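You operate a simulated robot arm through the tools that you are given. There is no shell and no other tool. Be economical: measure what you need, move in short steps, check, and stop when the job is done.

Carry out the task below with a simulated robot arm. There is one attempt and no reset: what you move stays moved.

## Task
Count 50 seeds into the grey sample tin with the seed counter.
Fine: Tin in the ring, tally zeroed first; latch the slide again and leave the tin there.
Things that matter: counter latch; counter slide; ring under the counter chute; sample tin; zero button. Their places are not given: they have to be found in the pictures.

It is judged by the outcome, as a careful person would: the job done as asked, and still so three seconds after it is handed in. It fails if anything else is knocked over, pushed out of place, dropped, spilled or broken.

## Robot
A 7-joint arm with a two-finger parallel gripper, fixed in place. Base frame: the origin is at the foot of the arm, x ahead of it, y to its left, z up; the work surface is at about z = 0. Readings come in mm, degrees, newtons and seconds.
With the tool pointing down near the work surface it reaches from about 240 to 620 mm from the base axis. Its first joint turns from -66.0 to 66.0 degrees. Payload 2.6 kg.
The tool frame sits at the grasp point between the pads (the TCP): z along the fingers, y along the line on which they close. The tips reach 30 mm beyond it. Largest opening 94 mm; finger width 28, thickness 10; the body of the gripper, 50 by 96 mm, starts 55 mm behind the TCP.
Orientation is told as [roll, pitch, yaw] about the base's x, y, z axes, in that order, counted from this pose: with the fingers straight down and closing along the base's y, the tool's x points along the base's -x, its y along +y and its z along -z.

## Interface
- The arm moves only by the tool move_arm. Its argument "series" is a list of rows, each a list of 7 numbers: the turn, a rotation vector about the base's x, y, z in degrees, then the shift along the base's x, y, z in mm, then the finger opening in mm, from 0 to 94. In form: [[wx, wy, wz, x, y, z, claw], ...]. A call has 1 to 8 rows; each row is the pose to reach, as a shift and turn from the pose commanded when the call began. Rows are played at 5 a second. More than 50 mm and 8.6 degrees between two rows, or a gripper value outside its range, and nothing of the call is played. A pose out of reach is approached as far as the arm can. The call stops where the force on the tool passes 70 N (or 10 N more than at its start, if that is more) or the arm is blocked; 0.2 s more then pass. The fingers move at their own pace (about 72 mm/s each) and stop on an object; they squeeze with about 38 N. The grip force told is the motor's: it shows also when the fingers shut on nothing. Time passes only in rows, and 0.2 s behind the last, so rows that repeat a pose let the fingers close. It gives the time, the measured TCP pose, the force on the tool (base axes), the opening and the grip force at its end, in the units of the frame above (readings bear some noise), with the torque about the TCP (base axes, N m) and any sound that the robot's microphone picked up, and new pictures: "show" is both (left out), scene, wrist or none.
- Cameras (640 x 400 px; columns grow to the right, rows downward): "scene" is fixed at [29.4, 423, 571.4]; the picture's right is [-0.85, -0.53, 0.00], its down [-0.26, 0.41, -0.88] and it looks along [0.46, -0.74, -0.48] (base axes); focal length 315 px, centre (320, 200). "wrist" rides on the gripper at [76, 14, -102] in the tool frame; the picture's right is [-0.18, 0.98, 0.00], its down [-0.75, -0.14, -0.64] and it looks along [-0.63, -0.12, 0.77] (tool axes); focal length 243 px, centre (320, 200).
- pixel_to_xyz(camera, pixels): for up to 12 pixels [column, row] of the newest picture of that camera ("zoom" is the newest enlarged one), the place [x, y, z] in the base frame of the surface seen there, good to about 2 mm. The clock stands still meanwhile.
- close_up(camera, box): a new picture of the part [left, top, right, bottom] of that camera's present view, enlarged. The clock stands still meanwhile.
- finish_job(): hands the job in; it is judged then, once.

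Go step by step. Measure first, check grasps and placings, and put right what went wrong. The budget is 80 turns and 200 pictures, counting those below and the enlarged ones. Unless the task says otherwise, let go and move clear before handing in, and close with one line.

The tools are called after "Emit:" as a command line: name --pt "numbers of a row" for each row, then --argument value for the rest, lists and objects as JSON in quotes. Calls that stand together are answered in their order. move_arm: Moves the arm, as the interface text tells. Its arguments: {"type":"object","properties":{"series":{"type":"array","items":{"type":"array","items":{"type":"number"}}},"show":{"type":"string","enum":["both","scene","wrist","none"]}},"required":["series"]} The other tools are called the same way: pixel_to_xyz (camera, pixels) gives the place of the surface under pixels of a picture; close_up (camera, box) takes an enlarged picture of a part of a camera's view; finish_job () hands the job in.

At the start:

```text
time: 0.0
ee_pos: [358.2, -37.3, 412.4]
tool_rot: [0.0, 0.1, 0.0]
contact_force: [-0.7, 0.7, 0.4]
moment: [-0.03, -0.02, -0.03]
finger_gap: 94.0
grasp_force: 0.1
```

scene: 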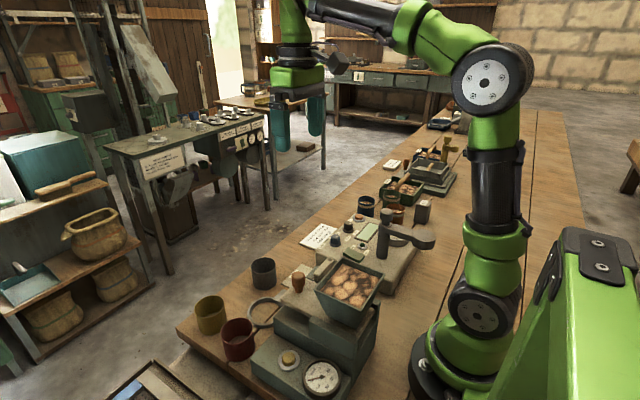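
wrist: 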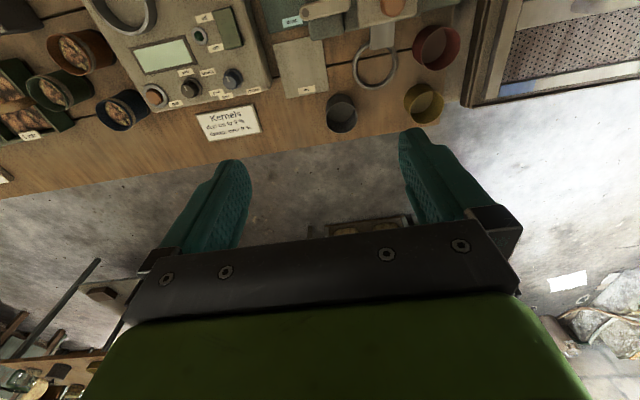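

The scene shows the counter with hopper near (350,290), dial (320,378), ring (265,312), and tins: grey (264,272), yellow (210,315), red (238,338). I'll take enlarged views.

Emit:
close_up --camera "scene" --box '[180, 220, 420, 400]'

Emit:
close_up --camera "wrist" --box '[240, 0, 480, 150]'

Emit:
pixel_to_xyz --camera "scene" --pixels '[[264, 262], [264, 285], [264, 312], [278, 318], [250, 318], [289, 358], [298, 280], [320, 378], [320, 240], [210, 300], [238, 325], [290, 375]]'

```text
2.22 times, centred on (300, 310) of scene
```

zoom: 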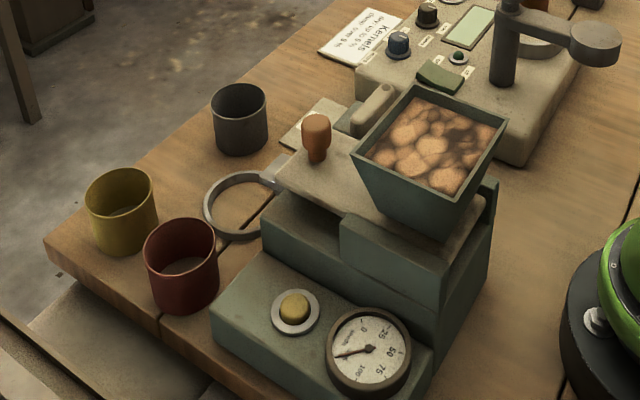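

```text
2.67 times, centred on (360, 75) of wrist
```

zoom: 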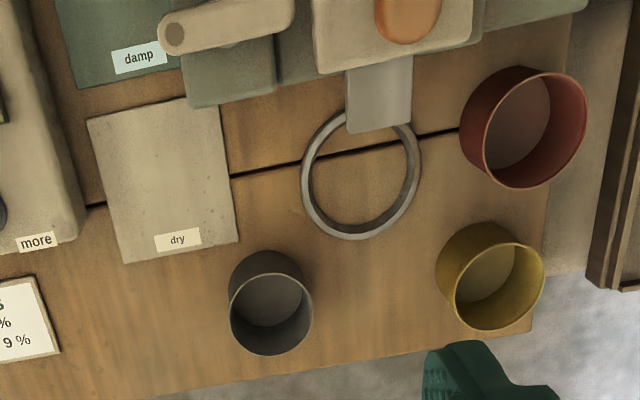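

```text
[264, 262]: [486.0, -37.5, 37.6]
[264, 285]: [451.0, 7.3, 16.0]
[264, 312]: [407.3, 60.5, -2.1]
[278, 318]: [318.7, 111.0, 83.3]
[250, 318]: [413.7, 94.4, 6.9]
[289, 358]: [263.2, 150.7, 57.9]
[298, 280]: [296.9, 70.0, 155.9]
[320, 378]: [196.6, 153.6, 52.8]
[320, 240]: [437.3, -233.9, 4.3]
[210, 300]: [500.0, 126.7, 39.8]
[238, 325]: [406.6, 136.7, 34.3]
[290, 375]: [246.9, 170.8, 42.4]
```

The counter body runs over x≈200–330, y≈0–170, with the dial, yellow zero button, orange-knobbed part and a beige lever on it. I'll move over it and tilt the wrist camera back for a clear view.

Emit:
move_arm --pt "0 8 0 0 30 20 94" --pt "0 16 0 0 60 40 94" --pt "0 24 0 0 85 60 94" --pt "0 32 0 0 105 80 94" --pt "0 32 0 0 105 80 94"

```text
time: 1.2
ee_pos: [285.0, 95.8, 367.4]
tool_rot: [-0.2, 30.4, -0.4]
contact_force: [-0.4, -0.7, -0.2]
moment: [0.0, -0.03, 0.0]
finger_gap: 93.7
grasp_force: 0.1
out of reach, approached as far as the arm can: row 2, 3, 4, 5
```

scene: 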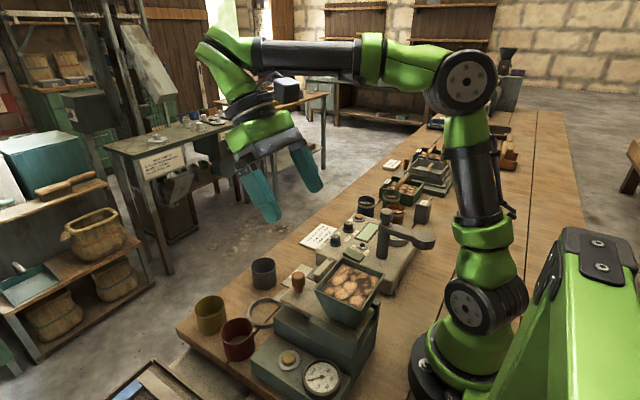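
wrist: 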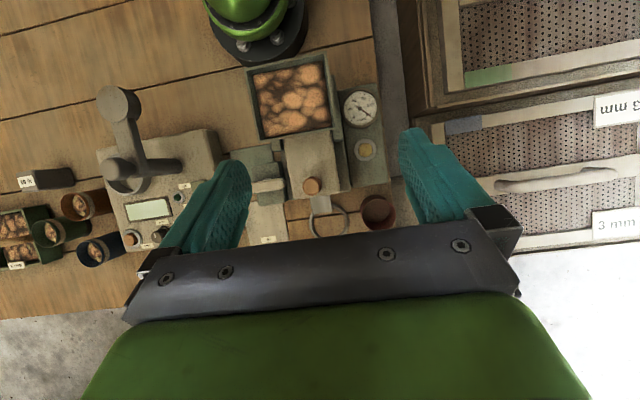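

Emit:
close_up --camera "wrist" --box '[220, 40, 420, 240]'

Emit:
pixel_to_xyz --camera "wrist" --pixels '[[312, 186], [300, 150], [330, 222], [366, 151], [360, 109], [290, 100], [270, 186], [250, 160], [328, 195], [285, 190], [262, 232], [378, 212]]'

```text
2.00 times, centred on (320, 140) of wrist
```

zoom: 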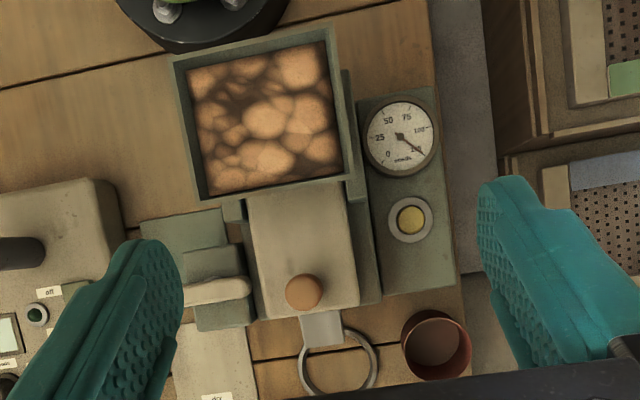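

```text
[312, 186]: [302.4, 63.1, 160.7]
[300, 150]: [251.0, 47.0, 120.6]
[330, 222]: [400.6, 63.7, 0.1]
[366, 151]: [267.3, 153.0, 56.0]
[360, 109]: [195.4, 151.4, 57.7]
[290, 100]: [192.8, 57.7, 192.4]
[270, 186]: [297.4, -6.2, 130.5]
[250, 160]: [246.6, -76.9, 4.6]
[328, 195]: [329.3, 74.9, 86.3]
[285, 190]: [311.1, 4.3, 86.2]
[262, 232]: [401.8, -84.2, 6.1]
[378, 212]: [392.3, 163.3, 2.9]
```

The dial sits above 100, so it must be zeroed first. I'll look closer at the latch and slide from the scene camera and find the exact tin and ring geometry.

Emit:
close_up --camera "scene" --box '[260, 250, 360, 320]'

Emit:
close_up --camera "scene" --box '[290, 350, 354, 400]'

Emit:
pixel_to_xyz --camera "scene" --pixels '[[252, 263], [276, 263], [264, 257], [264, 268], [264, 290], [318, 273], [325, 265], [310, 280], [289, 283], [305, 293], [248, 325], [275, 303]]'

Emit:
pixel_to_xyz --camera "wrist" --pixels '[[306, 223], [345, 230], [329, 207], [255, 186], [280, 184], [296, 138], [338, 134], [303, 198], [338, 190], [326, 208], [318, 206], [290, 192]]'

```text
5.71 times, centred on (310, 285) of scene
```

zoom: 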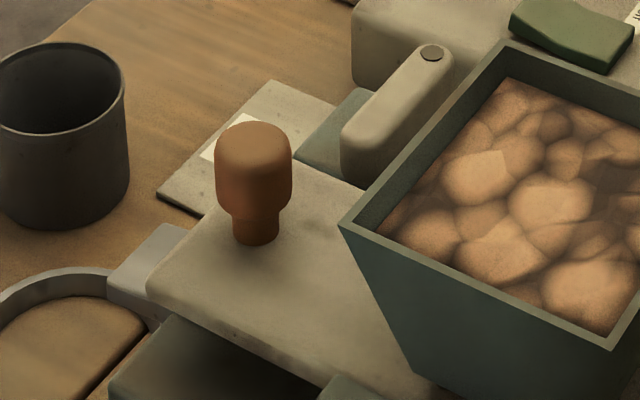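

```text
8.00 times, centred on (322, 375) of scene
```

zoom: 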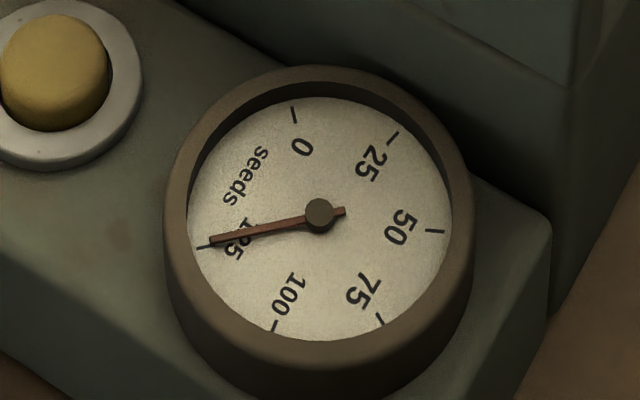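

```text
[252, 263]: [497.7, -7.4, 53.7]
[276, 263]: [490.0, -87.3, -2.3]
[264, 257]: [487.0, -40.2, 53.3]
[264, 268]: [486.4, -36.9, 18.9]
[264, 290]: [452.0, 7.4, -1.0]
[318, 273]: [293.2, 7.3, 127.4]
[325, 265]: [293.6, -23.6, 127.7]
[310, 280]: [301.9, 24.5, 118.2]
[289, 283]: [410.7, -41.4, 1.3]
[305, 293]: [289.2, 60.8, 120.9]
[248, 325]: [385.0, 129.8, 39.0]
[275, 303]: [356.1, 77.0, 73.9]
```

```text
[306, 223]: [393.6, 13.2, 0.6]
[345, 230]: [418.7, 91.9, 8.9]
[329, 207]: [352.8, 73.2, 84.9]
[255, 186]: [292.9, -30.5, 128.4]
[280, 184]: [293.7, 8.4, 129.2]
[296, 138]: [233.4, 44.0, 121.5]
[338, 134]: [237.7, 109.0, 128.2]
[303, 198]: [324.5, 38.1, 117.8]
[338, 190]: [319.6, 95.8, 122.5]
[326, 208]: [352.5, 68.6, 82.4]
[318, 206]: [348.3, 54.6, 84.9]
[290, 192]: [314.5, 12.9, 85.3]
```

The counter's layout is clear: latch bar from (294,-30) to (294,20) at z≈128, slide with knob at (302,63,160), zero button (267,153,56). I'll level the tool and look at the tin and ring from above.

Emit:
move_arm --pt "0 -8 0 30 -25 -10 94" --pt "0 -16 0 60 -50 -20 94" --pt "0 -24 0 85 -75 -40 94" --pt "0 -30.5 0 105 -96 -67 94" --pt "0 -30.5 0 105 -96 -67 94"

```text
time: 2.4
ee_pos: [385.8, 4.3, 301.5]
tool_rot: [0.0, 1.4, 0.0]
contact_force: [0.0, 0.0, 0.2]
moment: [0.01, 0.0, -0.03]
finger_gap: 94.0
grasp_force: 0.1
```

scene: 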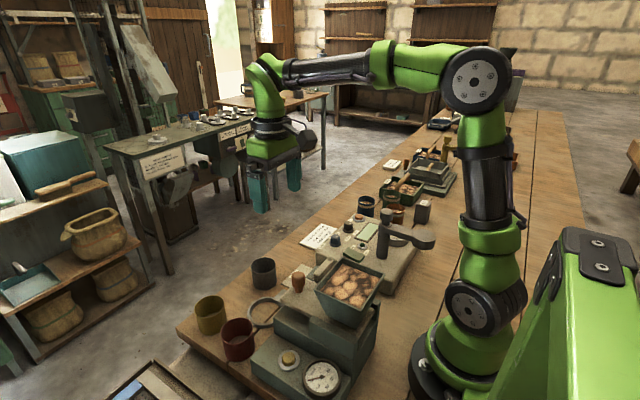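
wrist: 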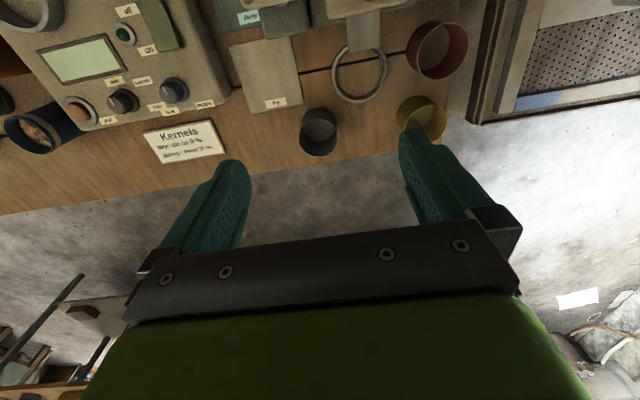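

Emit:
close_up --camera "wrist" --box '[240, 0, 480, 150]'

```text
2.67 times, centred on (360, 75) of wrist
```

zoom: 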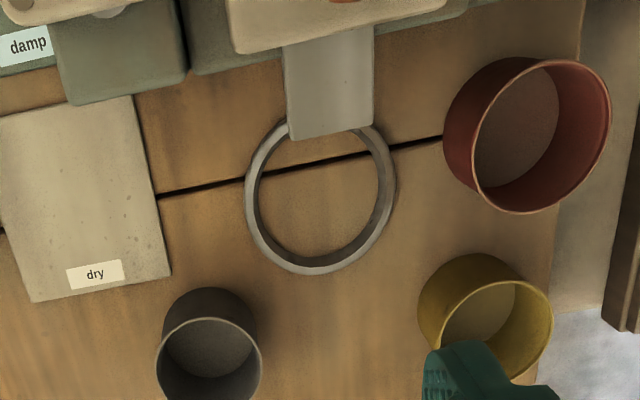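

Emit:
pixel_to_xyz --camera "zoom" --pixels '[[251, 190], [390, 185], [318, 268], [258, 150], [380, 235], [262, 240], [160, 360], [259, 358], [209, 320], [210, 397], [330, 134], [330, 80]]'

Emit:
pixel_to_xyz --camera "zoom" --pixels '[[171, 310], [250, 310], [208, 292], [174, 333], [245, 330], [475, 140], [607, 110], [550, 60], [520, 211], [290, 134], [372, 125], [205, 360]]'

```text
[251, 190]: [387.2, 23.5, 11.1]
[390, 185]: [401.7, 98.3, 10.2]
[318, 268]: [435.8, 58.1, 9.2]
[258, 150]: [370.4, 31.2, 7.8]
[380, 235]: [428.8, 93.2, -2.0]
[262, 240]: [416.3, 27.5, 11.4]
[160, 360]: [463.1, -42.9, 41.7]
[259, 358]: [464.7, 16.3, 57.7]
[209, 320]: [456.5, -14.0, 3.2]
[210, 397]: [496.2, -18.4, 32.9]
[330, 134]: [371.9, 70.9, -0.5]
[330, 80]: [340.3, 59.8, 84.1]
```

```text
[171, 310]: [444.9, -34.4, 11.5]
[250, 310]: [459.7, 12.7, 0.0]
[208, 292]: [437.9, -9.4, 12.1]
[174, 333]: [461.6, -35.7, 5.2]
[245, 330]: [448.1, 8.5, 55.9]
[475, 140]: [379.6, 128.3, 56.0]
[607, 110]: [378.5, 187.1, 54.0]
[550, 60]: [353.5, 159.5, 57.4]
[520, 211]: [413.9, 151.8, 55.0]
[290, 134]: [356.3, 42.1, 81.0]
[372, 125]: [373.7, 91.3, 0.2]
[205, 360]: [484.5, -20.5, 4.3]
```

Ring centre is about (397.5, 61) with its top at z≈11. The grey tin's centre is about (467,-13.5), 60 mm wide and 56 mm tall. I'll approach the tin with yaw −30 so the camera and fingers clear the chute and knob later.

Emit:
move_arm --pt "0 -1.4 -7.5 30 -5 -40 94" --pt "0 -1.4 -15 60 -12 -80 94" --pt "0 -1.4 -22.5 81 -18 -120 94" --pt "0 -1.4 -30 81 -18 -165 94" --pt "0 -1.4 -30 81 -18 -180 94" --pt "0 -1.4 -30 81 -18 -180 94"

```text
refused: row 1 steps farther than a row can; nothing moved
```

The first step was just over the 50 mm limit, so I'll use smaller steps.

Emit:
move_arm --pt "0 -1.4 -7.5 25 -5 -35 94" --pt "0 -1.4 -15 50 -12 -70 94" --pt "0 -1.4 -22.5 75 -18 -105 94" --pt "0 -1.4 -30 81 -18 -145 94" --pt "0 -1.4 -30 81 -18 -180 94" --pt "0 -1.4 -30 81 -18 -180 94"

```text
time: 3.8
ee_pos: [464.7, -14.3, 124.2]
tool_rot: [0.4, 0.2, -30.0]
contact_force: [-0.3, 0.3, 0.4]
moment: [0.03, 0.0, -0.01]
finger_gap: 94.1
grasp_force: 0.1
```

scene: 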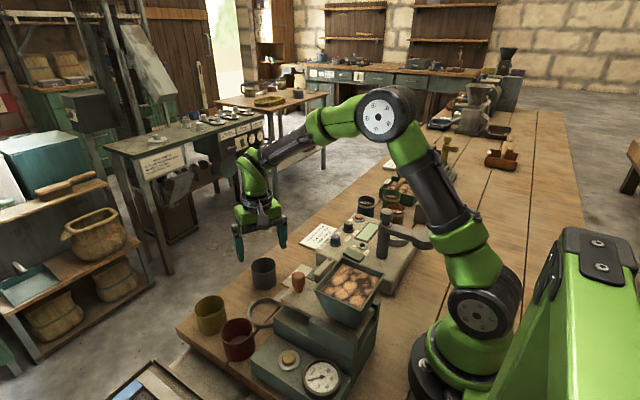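
wrist: 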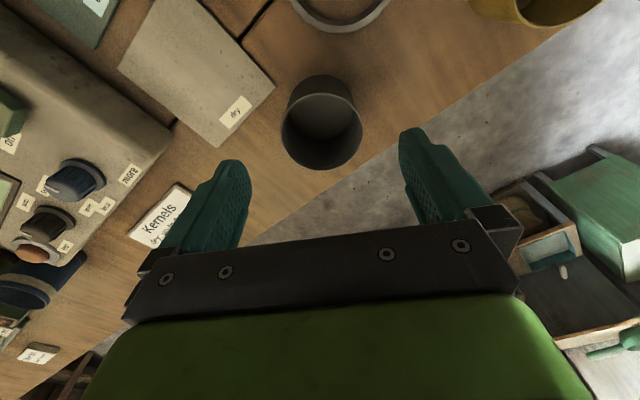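

The tin's rim centres near (322,135), which matches the projected tool axis at rim height (row ≈133), so alignment is good. I'll check a few rim points, then descend.

Emit:
pixel_to_xyz --camera "wrist" --pixels '[[282, 133], [362, 133], [322, 170], [322, 98], [290, 115], [355, 112]]'

Emit:
move_arm --pt "0 0 0 1 0.5 -30 94" --pt "0 0 0 1 0.5 -55 94" --pt "0 0 0 1 0.5 -77 94" --pt "0 0 0 1 0.5 -77 94"

```text
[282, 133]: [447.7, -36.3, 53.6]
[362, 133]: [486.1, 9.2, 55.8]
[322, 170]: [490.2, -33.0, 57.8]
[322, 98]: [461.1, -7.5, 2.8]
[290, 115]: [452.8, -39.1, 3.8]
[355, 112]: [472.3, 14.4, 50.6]
```

```text
time: 4.8
ee_pos: [467.0, -14.2, 44.3]
tool_rot: [0.4, 0.1, -30.0]
contact_force: [-0.2, 0.1, -0.7]
moment: [0.01, -0.01, -0.01]
finger_gap: 94.2
grasp_force: 0.1
```

scene: 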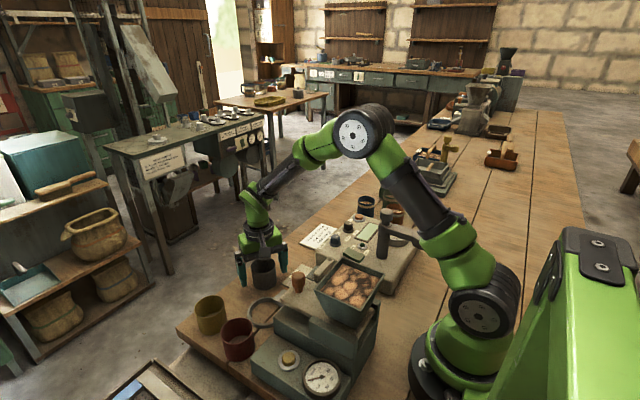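
wrist: 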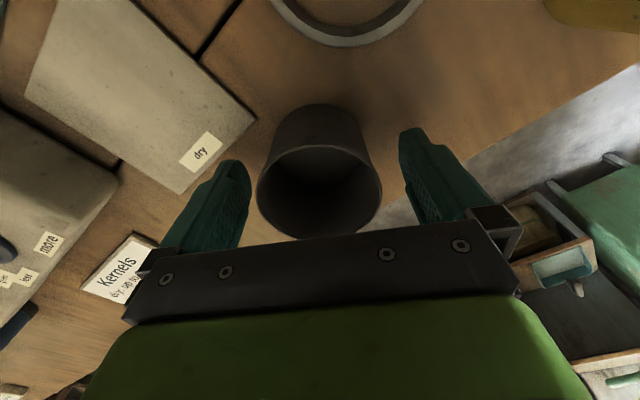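

The tin sits centred between the fingers. I'll raise 3 mm and close.

Emit:
move_arm --pt "0 0 0 0 0 3 94" --pt "0 0 0 0 0 3 60" --pt "0 0 0 0 0 3 50" --pt "0 0 0 0 0 3 50" --pt "0 0 0 0 0 10 50" --pt "0 0 0 0 0 22 50" --pt "0 0 0 0 0 22 50"

```text
time: 6.4
ee_pos: [468.1, -14.9, 67.2]
tool_rot: [0.3, 0.3, -30.0]
contact_force: [0.3, 0.3, 0.0]
moment: [-0.04, 0.0, 0.02]
finger_gap: 51.3
grasp_force: 25.7
```

scene: 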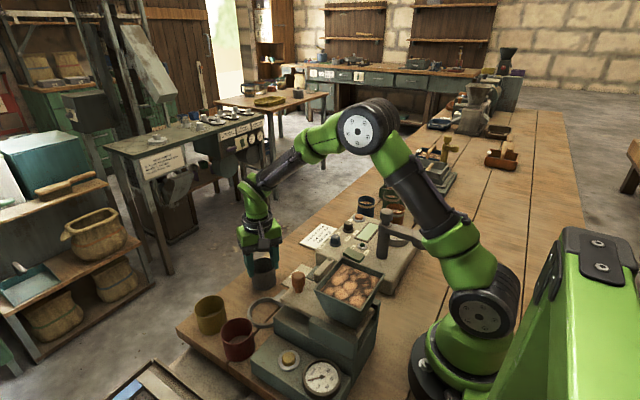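
wrist: 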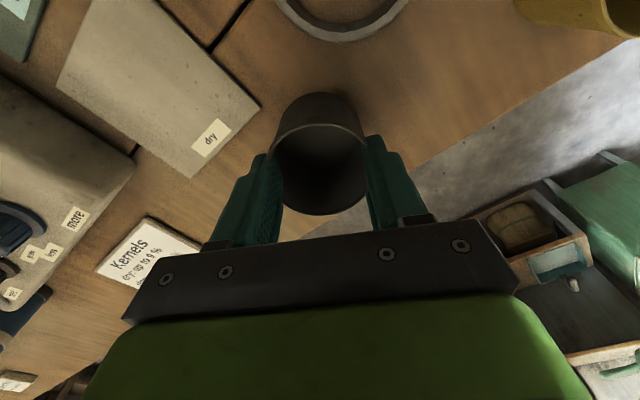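

The gap of 51 mm is less than the ~59 mm rim, and the tin appears higher in the wrist image than before (rim centre row ~170 vs ~192). I'll zoom in to see how it sits.

Emit:
close_up --camera "scene" --box '[220, 190, 320, 310]'

Emit:
close_up --camera "wrist" --box '[220, 70, 420, 240]'

Emit:
pixel_to_xyz --camera "wrist" --pixels '[[320, 213], [275, 145], [364, 145], [320, 127], [320, 95], [320, 180]]'

```text
3.33 times, centred on (270, 250) of scene
```

zoom: 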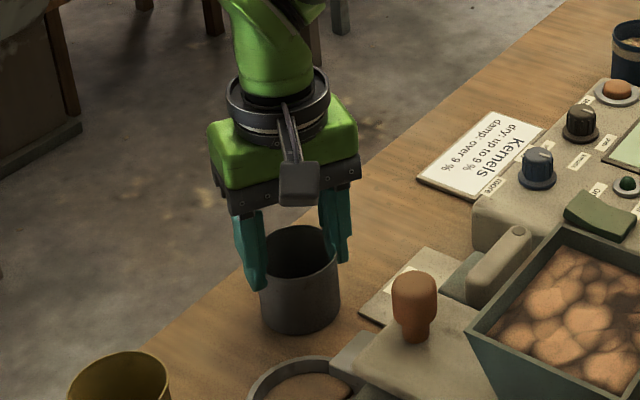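

```text
2.35 times, centred on (320, 155) of wrist
```

zoom: 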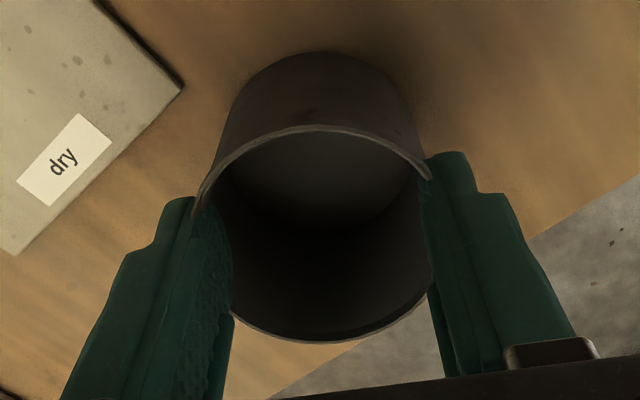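

```text
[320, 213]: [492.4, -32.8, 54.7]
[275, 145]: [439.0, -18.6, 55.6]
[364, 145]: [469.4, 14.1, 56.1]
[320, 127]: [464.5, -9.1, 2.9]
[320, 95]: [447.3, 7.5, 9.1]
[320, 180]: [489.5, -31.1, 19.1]
```

The rim is still at z≈55, so the tin stayed on the table and the pads slid up its wall. I'll go back down, open, and grip again at full squeeze without lifting, then check.

Emit:
move_arm --pt "0 0 0 -1 0 0 94" --pt "0 0 0 -1 0 0 94" --pt "0 0 0 -1 0 -23 94" --pt "0 0 0 -1 0 -23 60" --pt "0 0 0 -1 0 -23 0" --pt "0 0 0 -1 0 -23 0" --pt "0 0 0 -1 0 -23 0" --pt "0 0 0 -1 0 -23 0"

Emit:
close_up --camera "wrist" --box '[220, 70, 420, 240]'

```text
time: 8.2
ee_pos: [466.7, -11.9, 42.2]
tool_rot: [0.4, 0.2, -30.1]
contact_force: [-0.4, 0.1, 0.8]
moment: [0.01, -0.02, 0.03]
finger_gap: 55.3
grasp_force: 38.0
```

scene: 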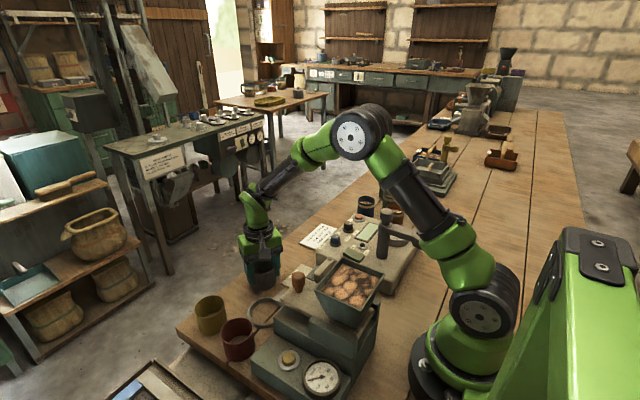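
wrist: 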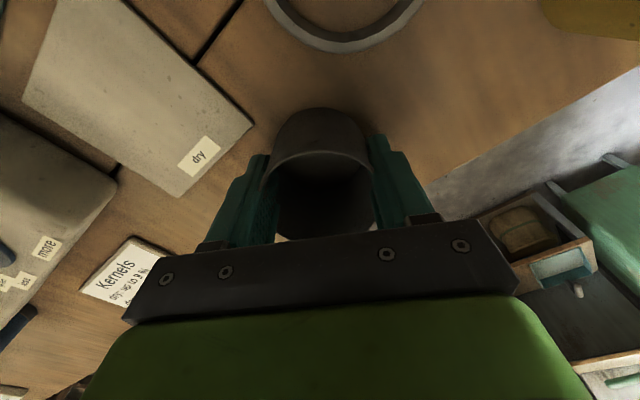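

```text
2.35 times, centred on (320, 155) of wrist
```

zoom: 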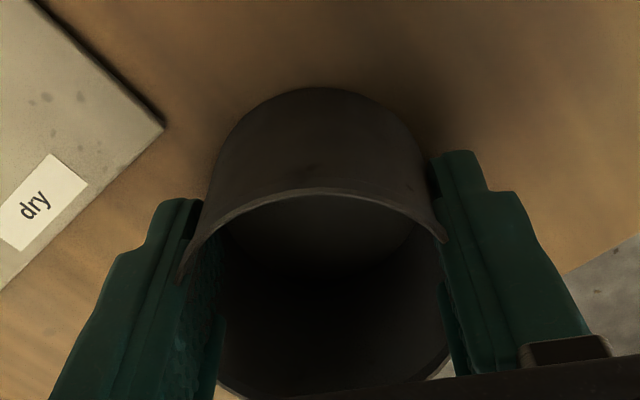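

The grip is now firm (38 N, gap 55.3). I'll lift gently and check.

Emit:
move_arm --pt "0 0 0 0 0 3 0" --pt "0 0 0 0 0 8 0" --pt "0 0 0 0 0 15 0" --pt "0 0 0 0 0 22 0" --pt "0 0 0 0 0 22 0"

Emit:
pixel_to_xyz --camera "wrist" --pixels '[[320, 149], [320, 152], [300, 155], [320, 130]]'

```text
time: 9.4
ee_pos: [467.0, -12.1, 65.2]
tool_rot: [0.3, 0.2, -30.1]
contact_force: [0.2, 0.4, -0.4]
moment: [0.0, -0.02, -0.02]
finger_gap: 55.4
grasp_force: 38.2
```

scene: 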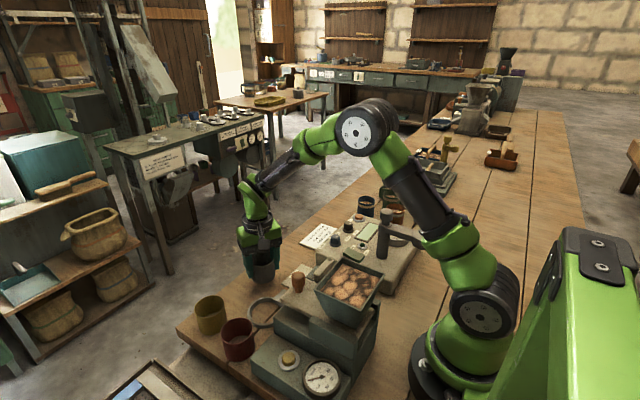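
wrist: 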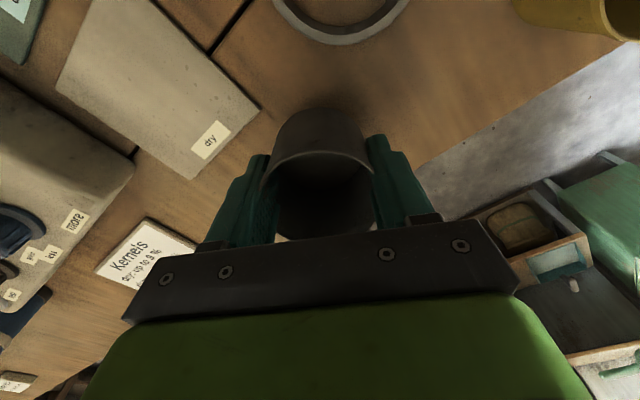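

```text
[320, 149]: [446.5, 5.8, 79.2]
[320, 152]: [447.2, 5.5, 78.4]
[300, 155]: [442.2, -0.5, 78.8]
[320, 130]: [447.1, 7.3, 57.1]
```

The tin is lifted (rim at z≈78). I'll carry it over the ring and look before lowering.

Emit:
move_arm --pt "0 0 0 -20 24 0 0" --pt "0 0 0 -40 48 0 0" --pt "0 0 0 -60 66 0 0" --pt "0 0 0 -72 74.4 0 0" --pt "0 0 0 -72 74.4 0 0"

Emit:
close_up --camera "scene" --box '[190, 230, 340, 350]'

Emit:
close_up --camera "wrist" --box '[200, 50, 440, 240]'

```text
time: 10.6
ee_pos: [393.7, 62.0, 66.4]
tool_rot: [0.4, 0.1, -30.0]
contact_force: [0.1, 0.0, -0.7]
moment: [0.0, 0.0, -0.01]
finger_gap: 55.5
grasp_force: 38.0
```

scene: 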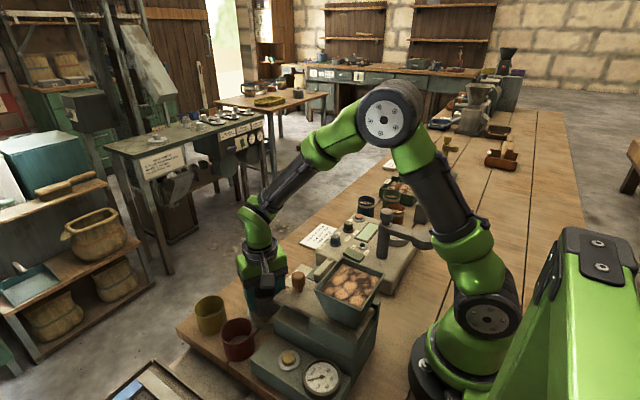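
wrist: 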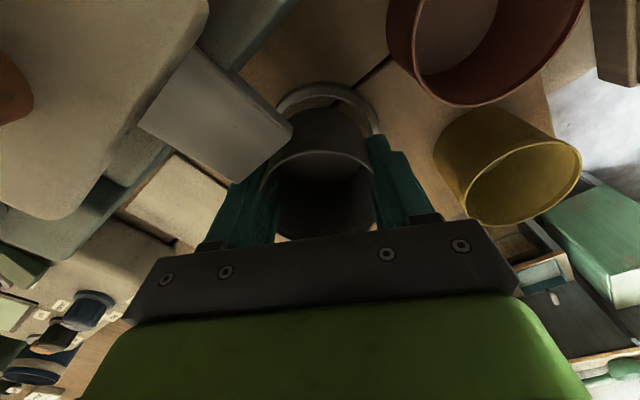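

```text
3.33 times, centred on (265, 290) of scene
```

zoom: 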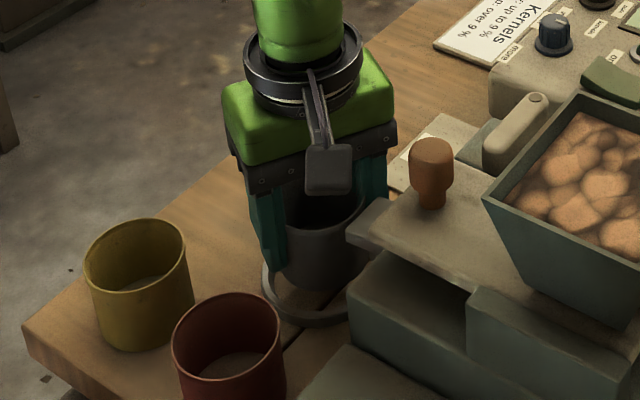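

```text
2.11 times, centred on (320, 145) of wrist
```

zoom: 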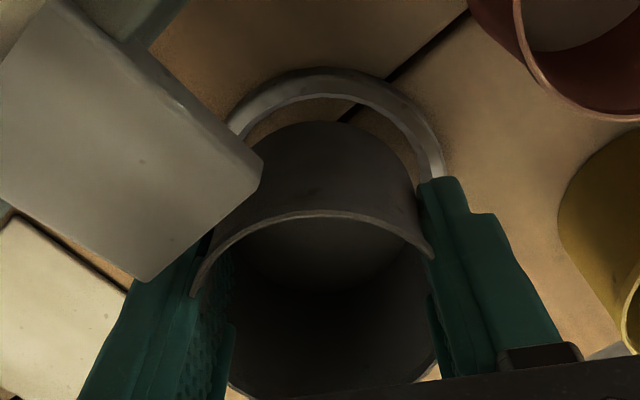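

The tin hangs over the ring with the chute's lip close to the rim. I'll measure the lip, the ring, and the tin's far rim and base.

Emit:
pixel_to_xyz --camera "zoom" --pixels '[[255, 165], [145, 275], [200, 222], [310, 215], [240, 235], [385, 228], [320, 125], [320, 82], [435, 150], [320, 97], [268, 110], [215, 60]]'

```text
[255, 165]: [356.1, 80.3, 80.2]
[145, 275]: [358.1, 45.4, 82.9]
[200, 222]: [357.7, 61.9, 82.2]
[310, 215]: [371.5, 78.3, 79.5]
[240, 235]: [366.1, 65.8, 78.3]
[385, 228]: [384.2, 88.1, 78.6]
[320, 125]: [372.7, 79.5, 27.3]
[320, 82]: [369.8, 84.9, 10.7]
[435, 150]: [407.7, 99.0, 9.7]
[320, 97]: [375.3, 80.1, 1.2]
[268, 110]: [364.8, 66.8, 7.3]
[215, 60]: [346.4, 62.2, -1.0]
```

The tin's centre is ≈(395,61.7) and the ring's ≈(398.3,61.5), so I'll shift +3 in x and lower.

Emit:
move_arm --pt "0 0 0 3.2 0 0 0" --pt "0 0 0 3.2 0 -8 0" --pt "0 0 0 3.2 0 -14 0" --pt "0 0 0 3.2 0 -19 0" --pt "0 0 0 3.2 0 -22 0" --pt "0 0 0 3.2 0 -22 0"

Emit:
close_up --camera "wrist" --box '[200, 50, 440, 240]'

Emit:
close_up --camera "scene" --box '[220, 260, 320, 340]'

```text
time: 12.0
ee_pos: [398.2, 62.9, 43.7]
tool_rot: [0.4, 0.1, -30.0]
contact_force: [-0.4, 0.4, 0.3]
moment: [0.01, -0.01, -0.02]
finger_gap: 55.5
grasp_force: 37.4
```

scene: 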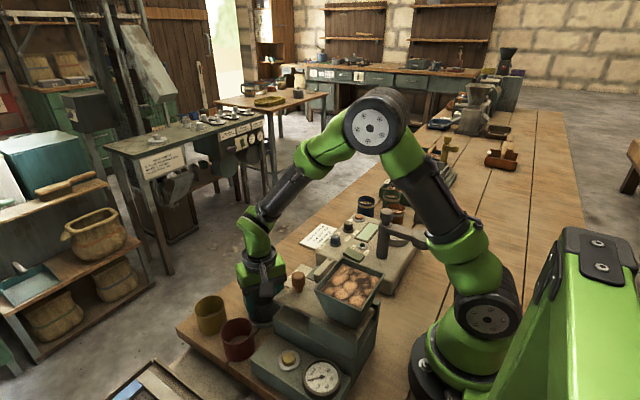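
wrist: 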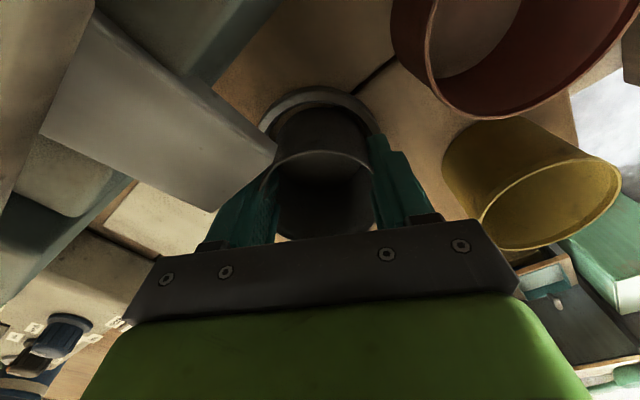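

```text
2.11 times, centred on (320, 145) of wrist
```

zoom: 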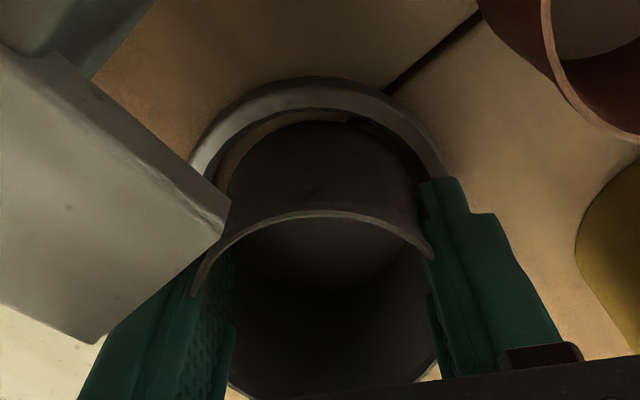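

```text
5.00 times, centred on (270, 300) of scene
```

zoom: 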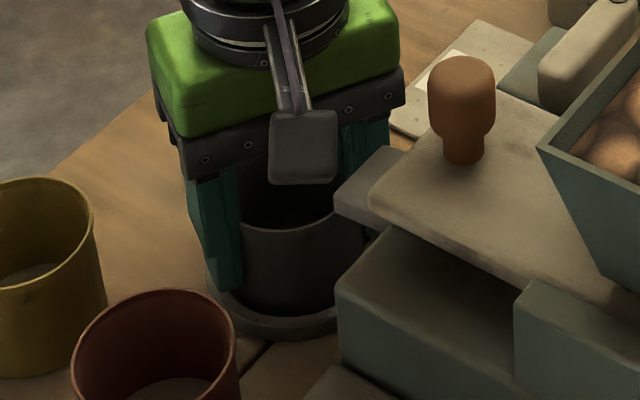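

The tin is inside the ring, resting low. I'll open just enough and rise straight up.

Emit:
move_arm --pt "0 0 0 0 0 -0.5 72" --pt "0 0 0 0 0 -0.5 72" --pt "0 0 0 0 0 -0.5 72" --pt "0 0 0 2 0 40 72" --pt "0 0 0 4 0 85 72" --pt "0 0 0 4 0 130 72" --pt "0 0 0 4 0 150 72"

Emit:
close_up --camera "scene" --box '[220, 260, 320, 340]'

```text
time: 13.6
ee_pos: [402.2, 63.4, 194.1]
tool_rot: [0.3, 0.2, -29.9]
contact_force: [0.1, -0.7, 0.9]
moment: [0.0, 0.01, -0.01]
finger_gap: 72.3
grasp_force: 0.0
```

scene: 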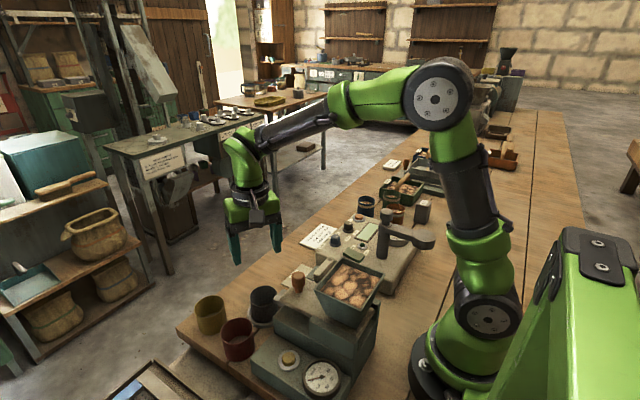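
wrist: 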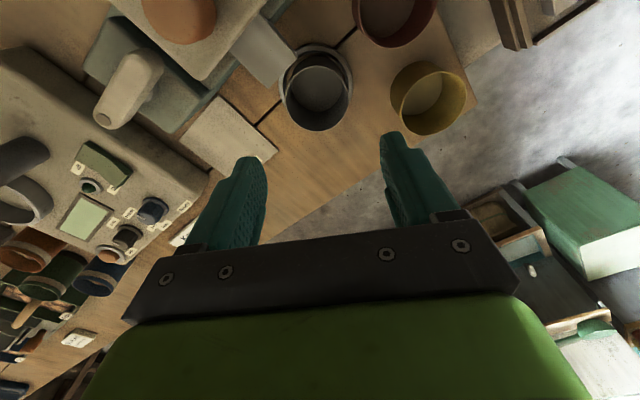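

```text
5.00 times, centred on (270, 300) of scene
```

zoom: 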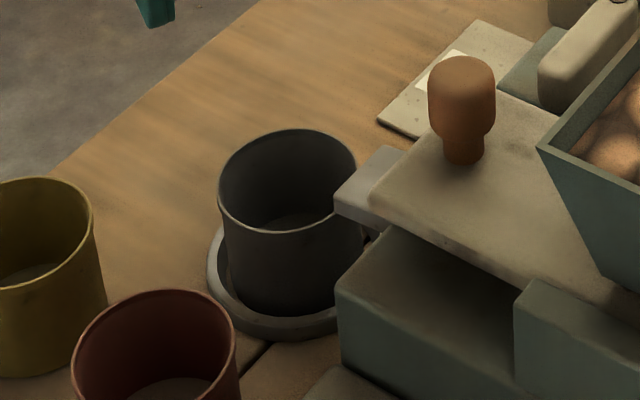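

The tin sits cleanly in the ring. Now I'll measure the zero button, hopper edges and dial before pressing.

Emit:
close_up --camera "scene" --box '[250, 320, 346, 400]'

Emit:
pixel_to_xyz --camera "zoom" --pixels '[[262, 240], [262, 210], [262, 265], [235, 245], [285, 240], [225, 260], [440, 330]]'

Emit:
pixel_to_xyz --camera "scene" --pixels '[[317, 288], [357, 311], [383, 272], [345, 258], [330, 300]]'

```text
5.00 times, centred on (298, 360) of scene
```

zoom: 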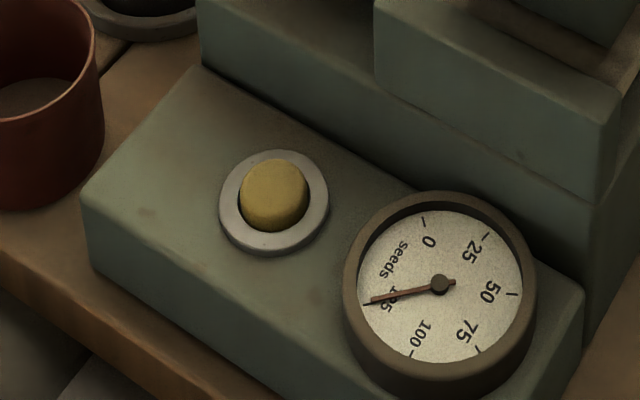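

```text
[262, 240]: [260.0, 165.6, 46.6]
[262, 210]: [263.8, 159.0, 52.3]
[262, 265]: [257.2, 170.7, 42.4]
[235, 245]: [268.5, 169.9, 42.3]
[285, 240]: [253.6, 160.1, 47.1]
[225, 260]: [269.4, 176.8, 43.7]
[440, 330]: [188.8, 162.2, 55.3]
```

```text
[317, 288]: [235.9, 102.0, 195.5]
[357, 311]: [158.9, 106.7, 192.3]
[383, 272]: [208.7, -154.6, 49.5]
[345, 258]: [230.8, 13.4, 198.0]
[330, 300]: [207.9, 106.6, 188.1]
```

The button's top centre is near (265,153,57) and the hopper edge is at y≈107, x≤236. I'll move above the button with the fingers shut and the yaw turned to −90 so the gripper body stays clear of the hopper.

Emit:
move_arm --pt "0 0 -7.5 -10 20 20 0" --pt "0 0 -15 -25 40 25 0" --pt "0 0 -22.5 -45 60 25 0" --pt "0 0 -30 -65 75 20 0" --pt "0 0 -37.5 -85 85 10 0" --pt "0 0 -45 -105 90 -10 0" --pt "0 0 -52.5 -125 90 -35 0" --pt "0 0 -60 -137 90 -65 0"

Emit:
close_up --camera "scene" --box '[240, 240, 368, 400]'

```text
time: 15.4
ee_pos: [262.9, 153.2, 130.4]
tool_rot: [0.4, 0.3, -90.2]
contact_force: [-0.4, -0.4, 1.2]
moment: [0.01, 0.0, -0.01]
finger_gap: 0.0
grasp_force: 33.7
```

scene: 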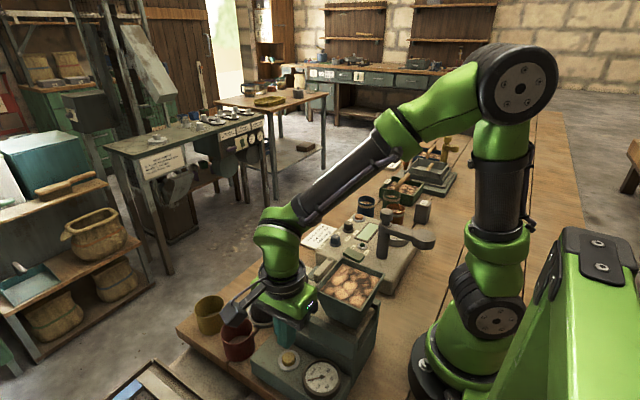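
wrist: 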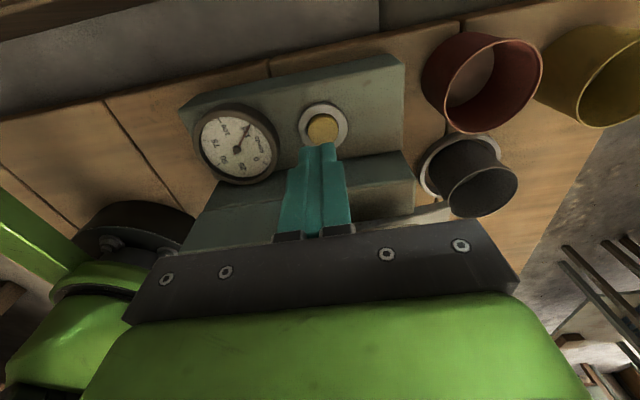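

```text
2.50 times, centred on (304, 320) of scene
```

zoom: 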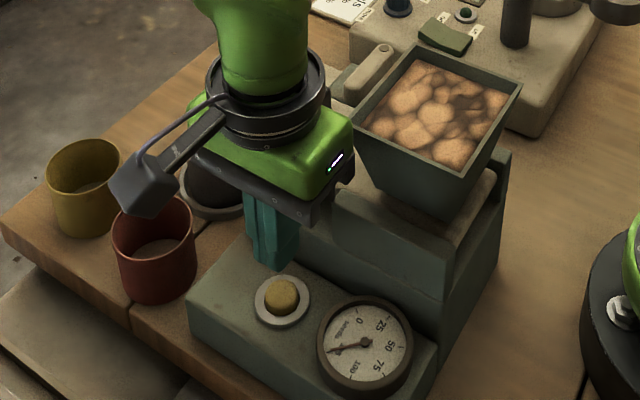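

The fingertips are directly above the button, which appears at (322,128) in the wrist view. I'll confirm its place and press gently.

Emit:
pixel_to_xyz --camera "wrist" --pixels '[[322, 122], [322, 132], [312, 128], [333, 128]]'

Emit:
move_arm --pt "0 0 0 2 0 -20 0" --pt "0 0 0 2 0 -34 0" --pt "0 0 0 2 0 -40 0" --pt "0 0 0 2 0 -43 0"

Emit:
close_up --camera "scene" --box '[240, 320, 368, 400]'

```text
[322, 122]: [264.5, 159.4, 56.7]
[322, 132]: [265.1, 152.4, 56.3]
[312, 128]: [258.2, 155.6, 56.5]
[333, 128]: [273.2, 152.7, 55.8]
```

```text
time: 16.4
ee_pos: [265.9, 153.1, 85.9]
tool_rot: [0.4, 0.1, -90.1]
contact_force: [0.1, -0.3, 0.8]
moment: [-0.01, -0.02, 0.01]
finger_gap: 0.0
grasp_force: 32.9
```

scene: 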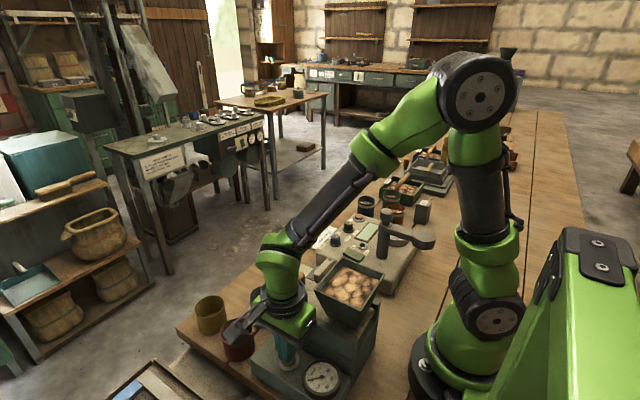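
wrist: 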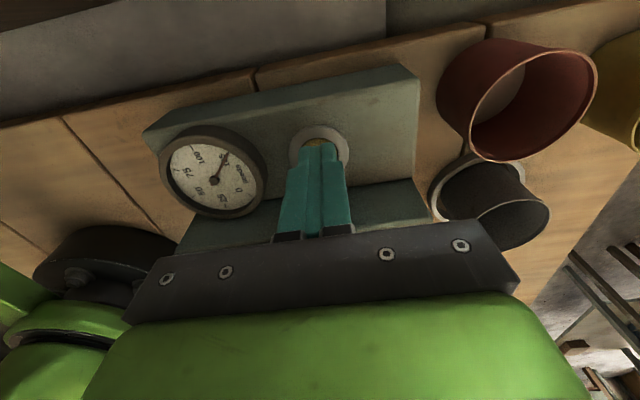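

```text
5.00 times, centred on (304, 360) of scene
```

zoom: 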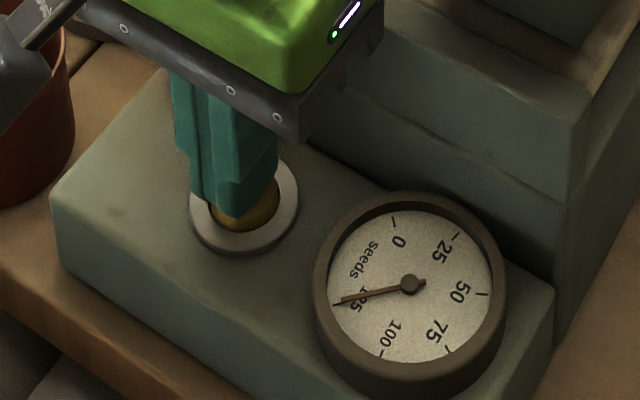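

The tip is at about the button's surface with no reaction force yet. I'll press a few millimetres further, also moving +2 in y to centre.

Emit:
move_arm --pt "0 0 0 0 2 0 0" --pt "0 0 0 0 2 -2 0" --pt "0 0 0 0 2 -4 0" --pt "0 0 0 0 2 -5 0"

Emit:
close_up --camera "scene" --box '[240, 320, 368, 400]'

```text
time: 17.4
ee_pos: [267.3, 153.1, 81.8]
tool_rot: [0.3, 0.2, -90.0]
contact_force: [-4.7, -2.9, 10.0]
moment: [-0.15, 0.14, -0.05]
finger_gap: 0.0
grasp_force: 32.6
heard: click
```

scene: 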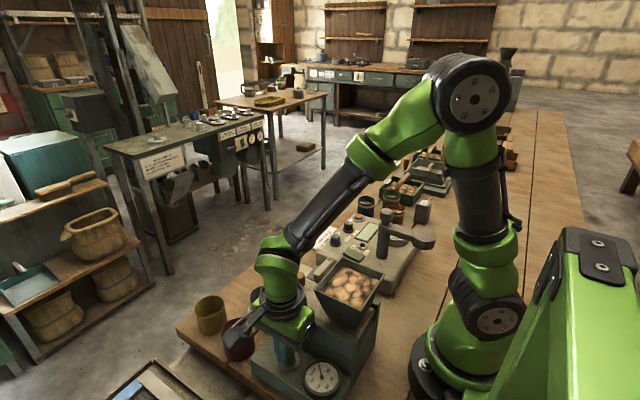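
wrist: 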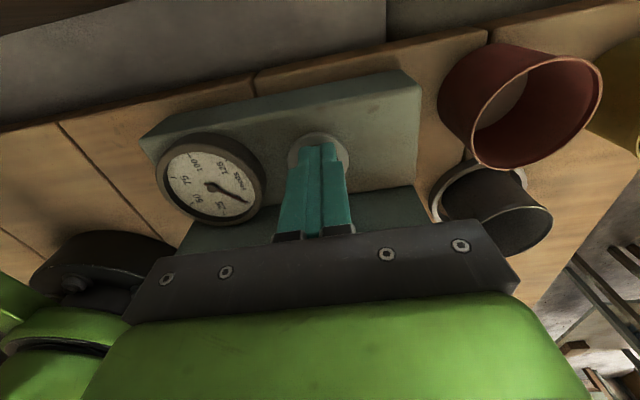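

```text
5.00 times, centred on (304, 360) of scene
```

zoom: 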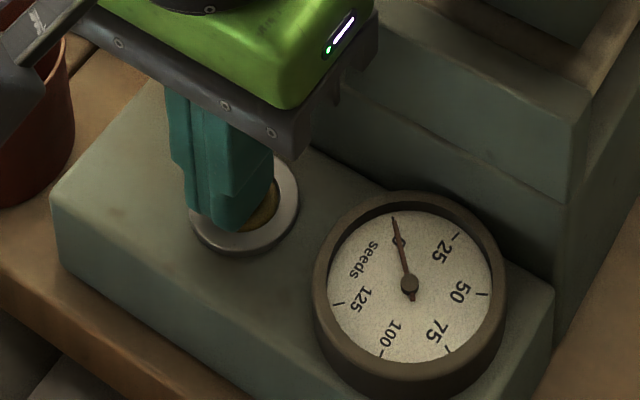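

The button clicked and the tally reads 0. I'll rise clear, then move to view the latch.

Emit:
move_arm --pt "0 0 0 0 -2 40 0" --pt "0 0 0 0 0 85 0" --pt "0 0 8 10 0 130 0" --pt "0 0 16 30 -10 160 0" --pt "0 0 24 45 -30 185 0" --pt "0 0 32 55 -55 200 0" --pt "0 0 40 60 -80 200 0" --pt "0 0 48 65 -105 200 0" --show "none"

Emit:
move_arm --pt "0 0 8 5 -15 -5 0" --pt "0 0 16 5 -25 -10 0" --pt "0 0 24 5 -30 -15 0" --pt "0 0 32 5 -35 -20 0" --pt "0 0 40 5 -35 -25 0" --pt "0 0 42 5 -35 -25 0"

```text
time: 19.2
ee_pos: [333.8, 48.6, 278.0]
tool_rot: [0.4, 0.2, -41.9]
contact_force: [0.2, 0.4, -0.1]
moment: [0.02, -0.01, 0.0]
finger_gap: 0.0
grasp_force: 33.0
```

```text
time: 20.6
ee_pos: [338.1, 14.6, 255.7]
tool_rot: [0.4, 0.2, 0.0]
contact_force: [-0.4, -0.2, 0.7]
moment: [-0.01, -0.01, -0.04]
finger_gap: 0.0
grasp_force: 33.2
```

scene: 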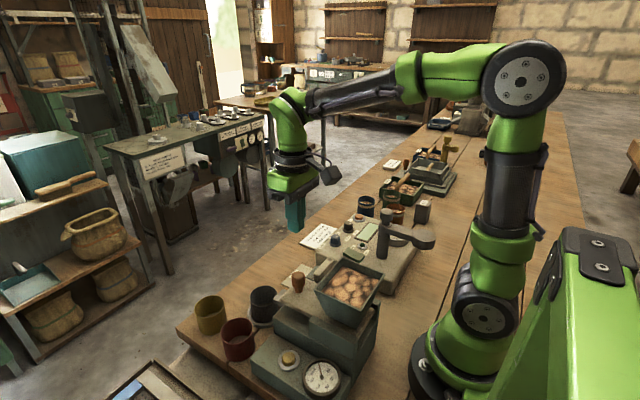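
wrist: 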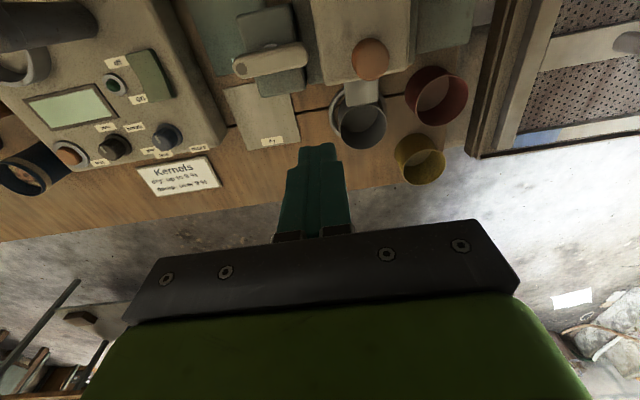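

Emit:
close_up --camera "wrist" --box '[200, 0, 400, 125]'

Emit:
pixel_to_xyz --camera "zoom" --pixels '[[130, 220], [235, 190], [330, 165], [345, 170], [340, 145], [345, 215], [385, 240], [330, 250], [200, 60], [300, 20], [300, 280], [545, 190]]'

Emit:
close_up --camera "scene" --box '[290, 245, 354, 295]'

```text
3.20 times, centred on (300, 62) of wrist
```

zoom: 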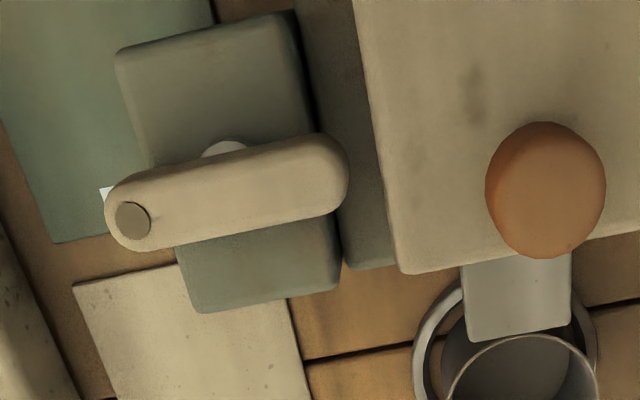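

```text
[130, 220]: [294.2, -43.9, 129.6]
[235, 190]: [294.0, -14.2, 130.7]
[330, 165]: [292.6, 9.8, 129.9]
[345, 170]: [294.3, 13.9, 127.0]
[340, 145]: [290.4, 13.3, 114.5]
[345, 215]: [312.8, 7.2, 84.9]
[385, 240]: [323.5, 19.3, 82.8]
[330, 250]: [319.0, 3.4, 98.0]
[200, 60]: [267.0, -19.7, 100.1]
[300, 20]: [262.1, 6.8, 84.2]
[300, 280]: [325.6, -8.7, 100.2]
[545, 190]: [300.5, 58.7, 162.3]
```

```text
8.00 times, centred on (322, 270) of scene
```

zoom: 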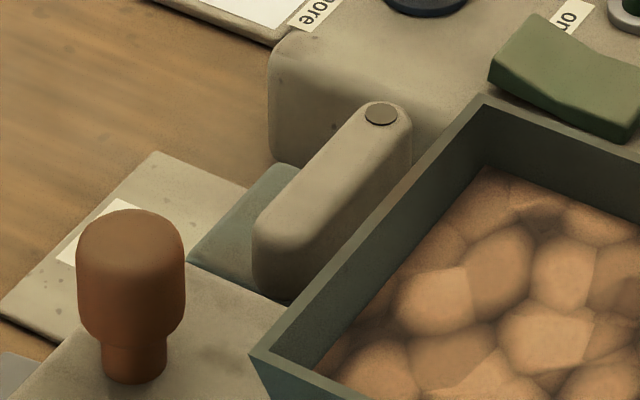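

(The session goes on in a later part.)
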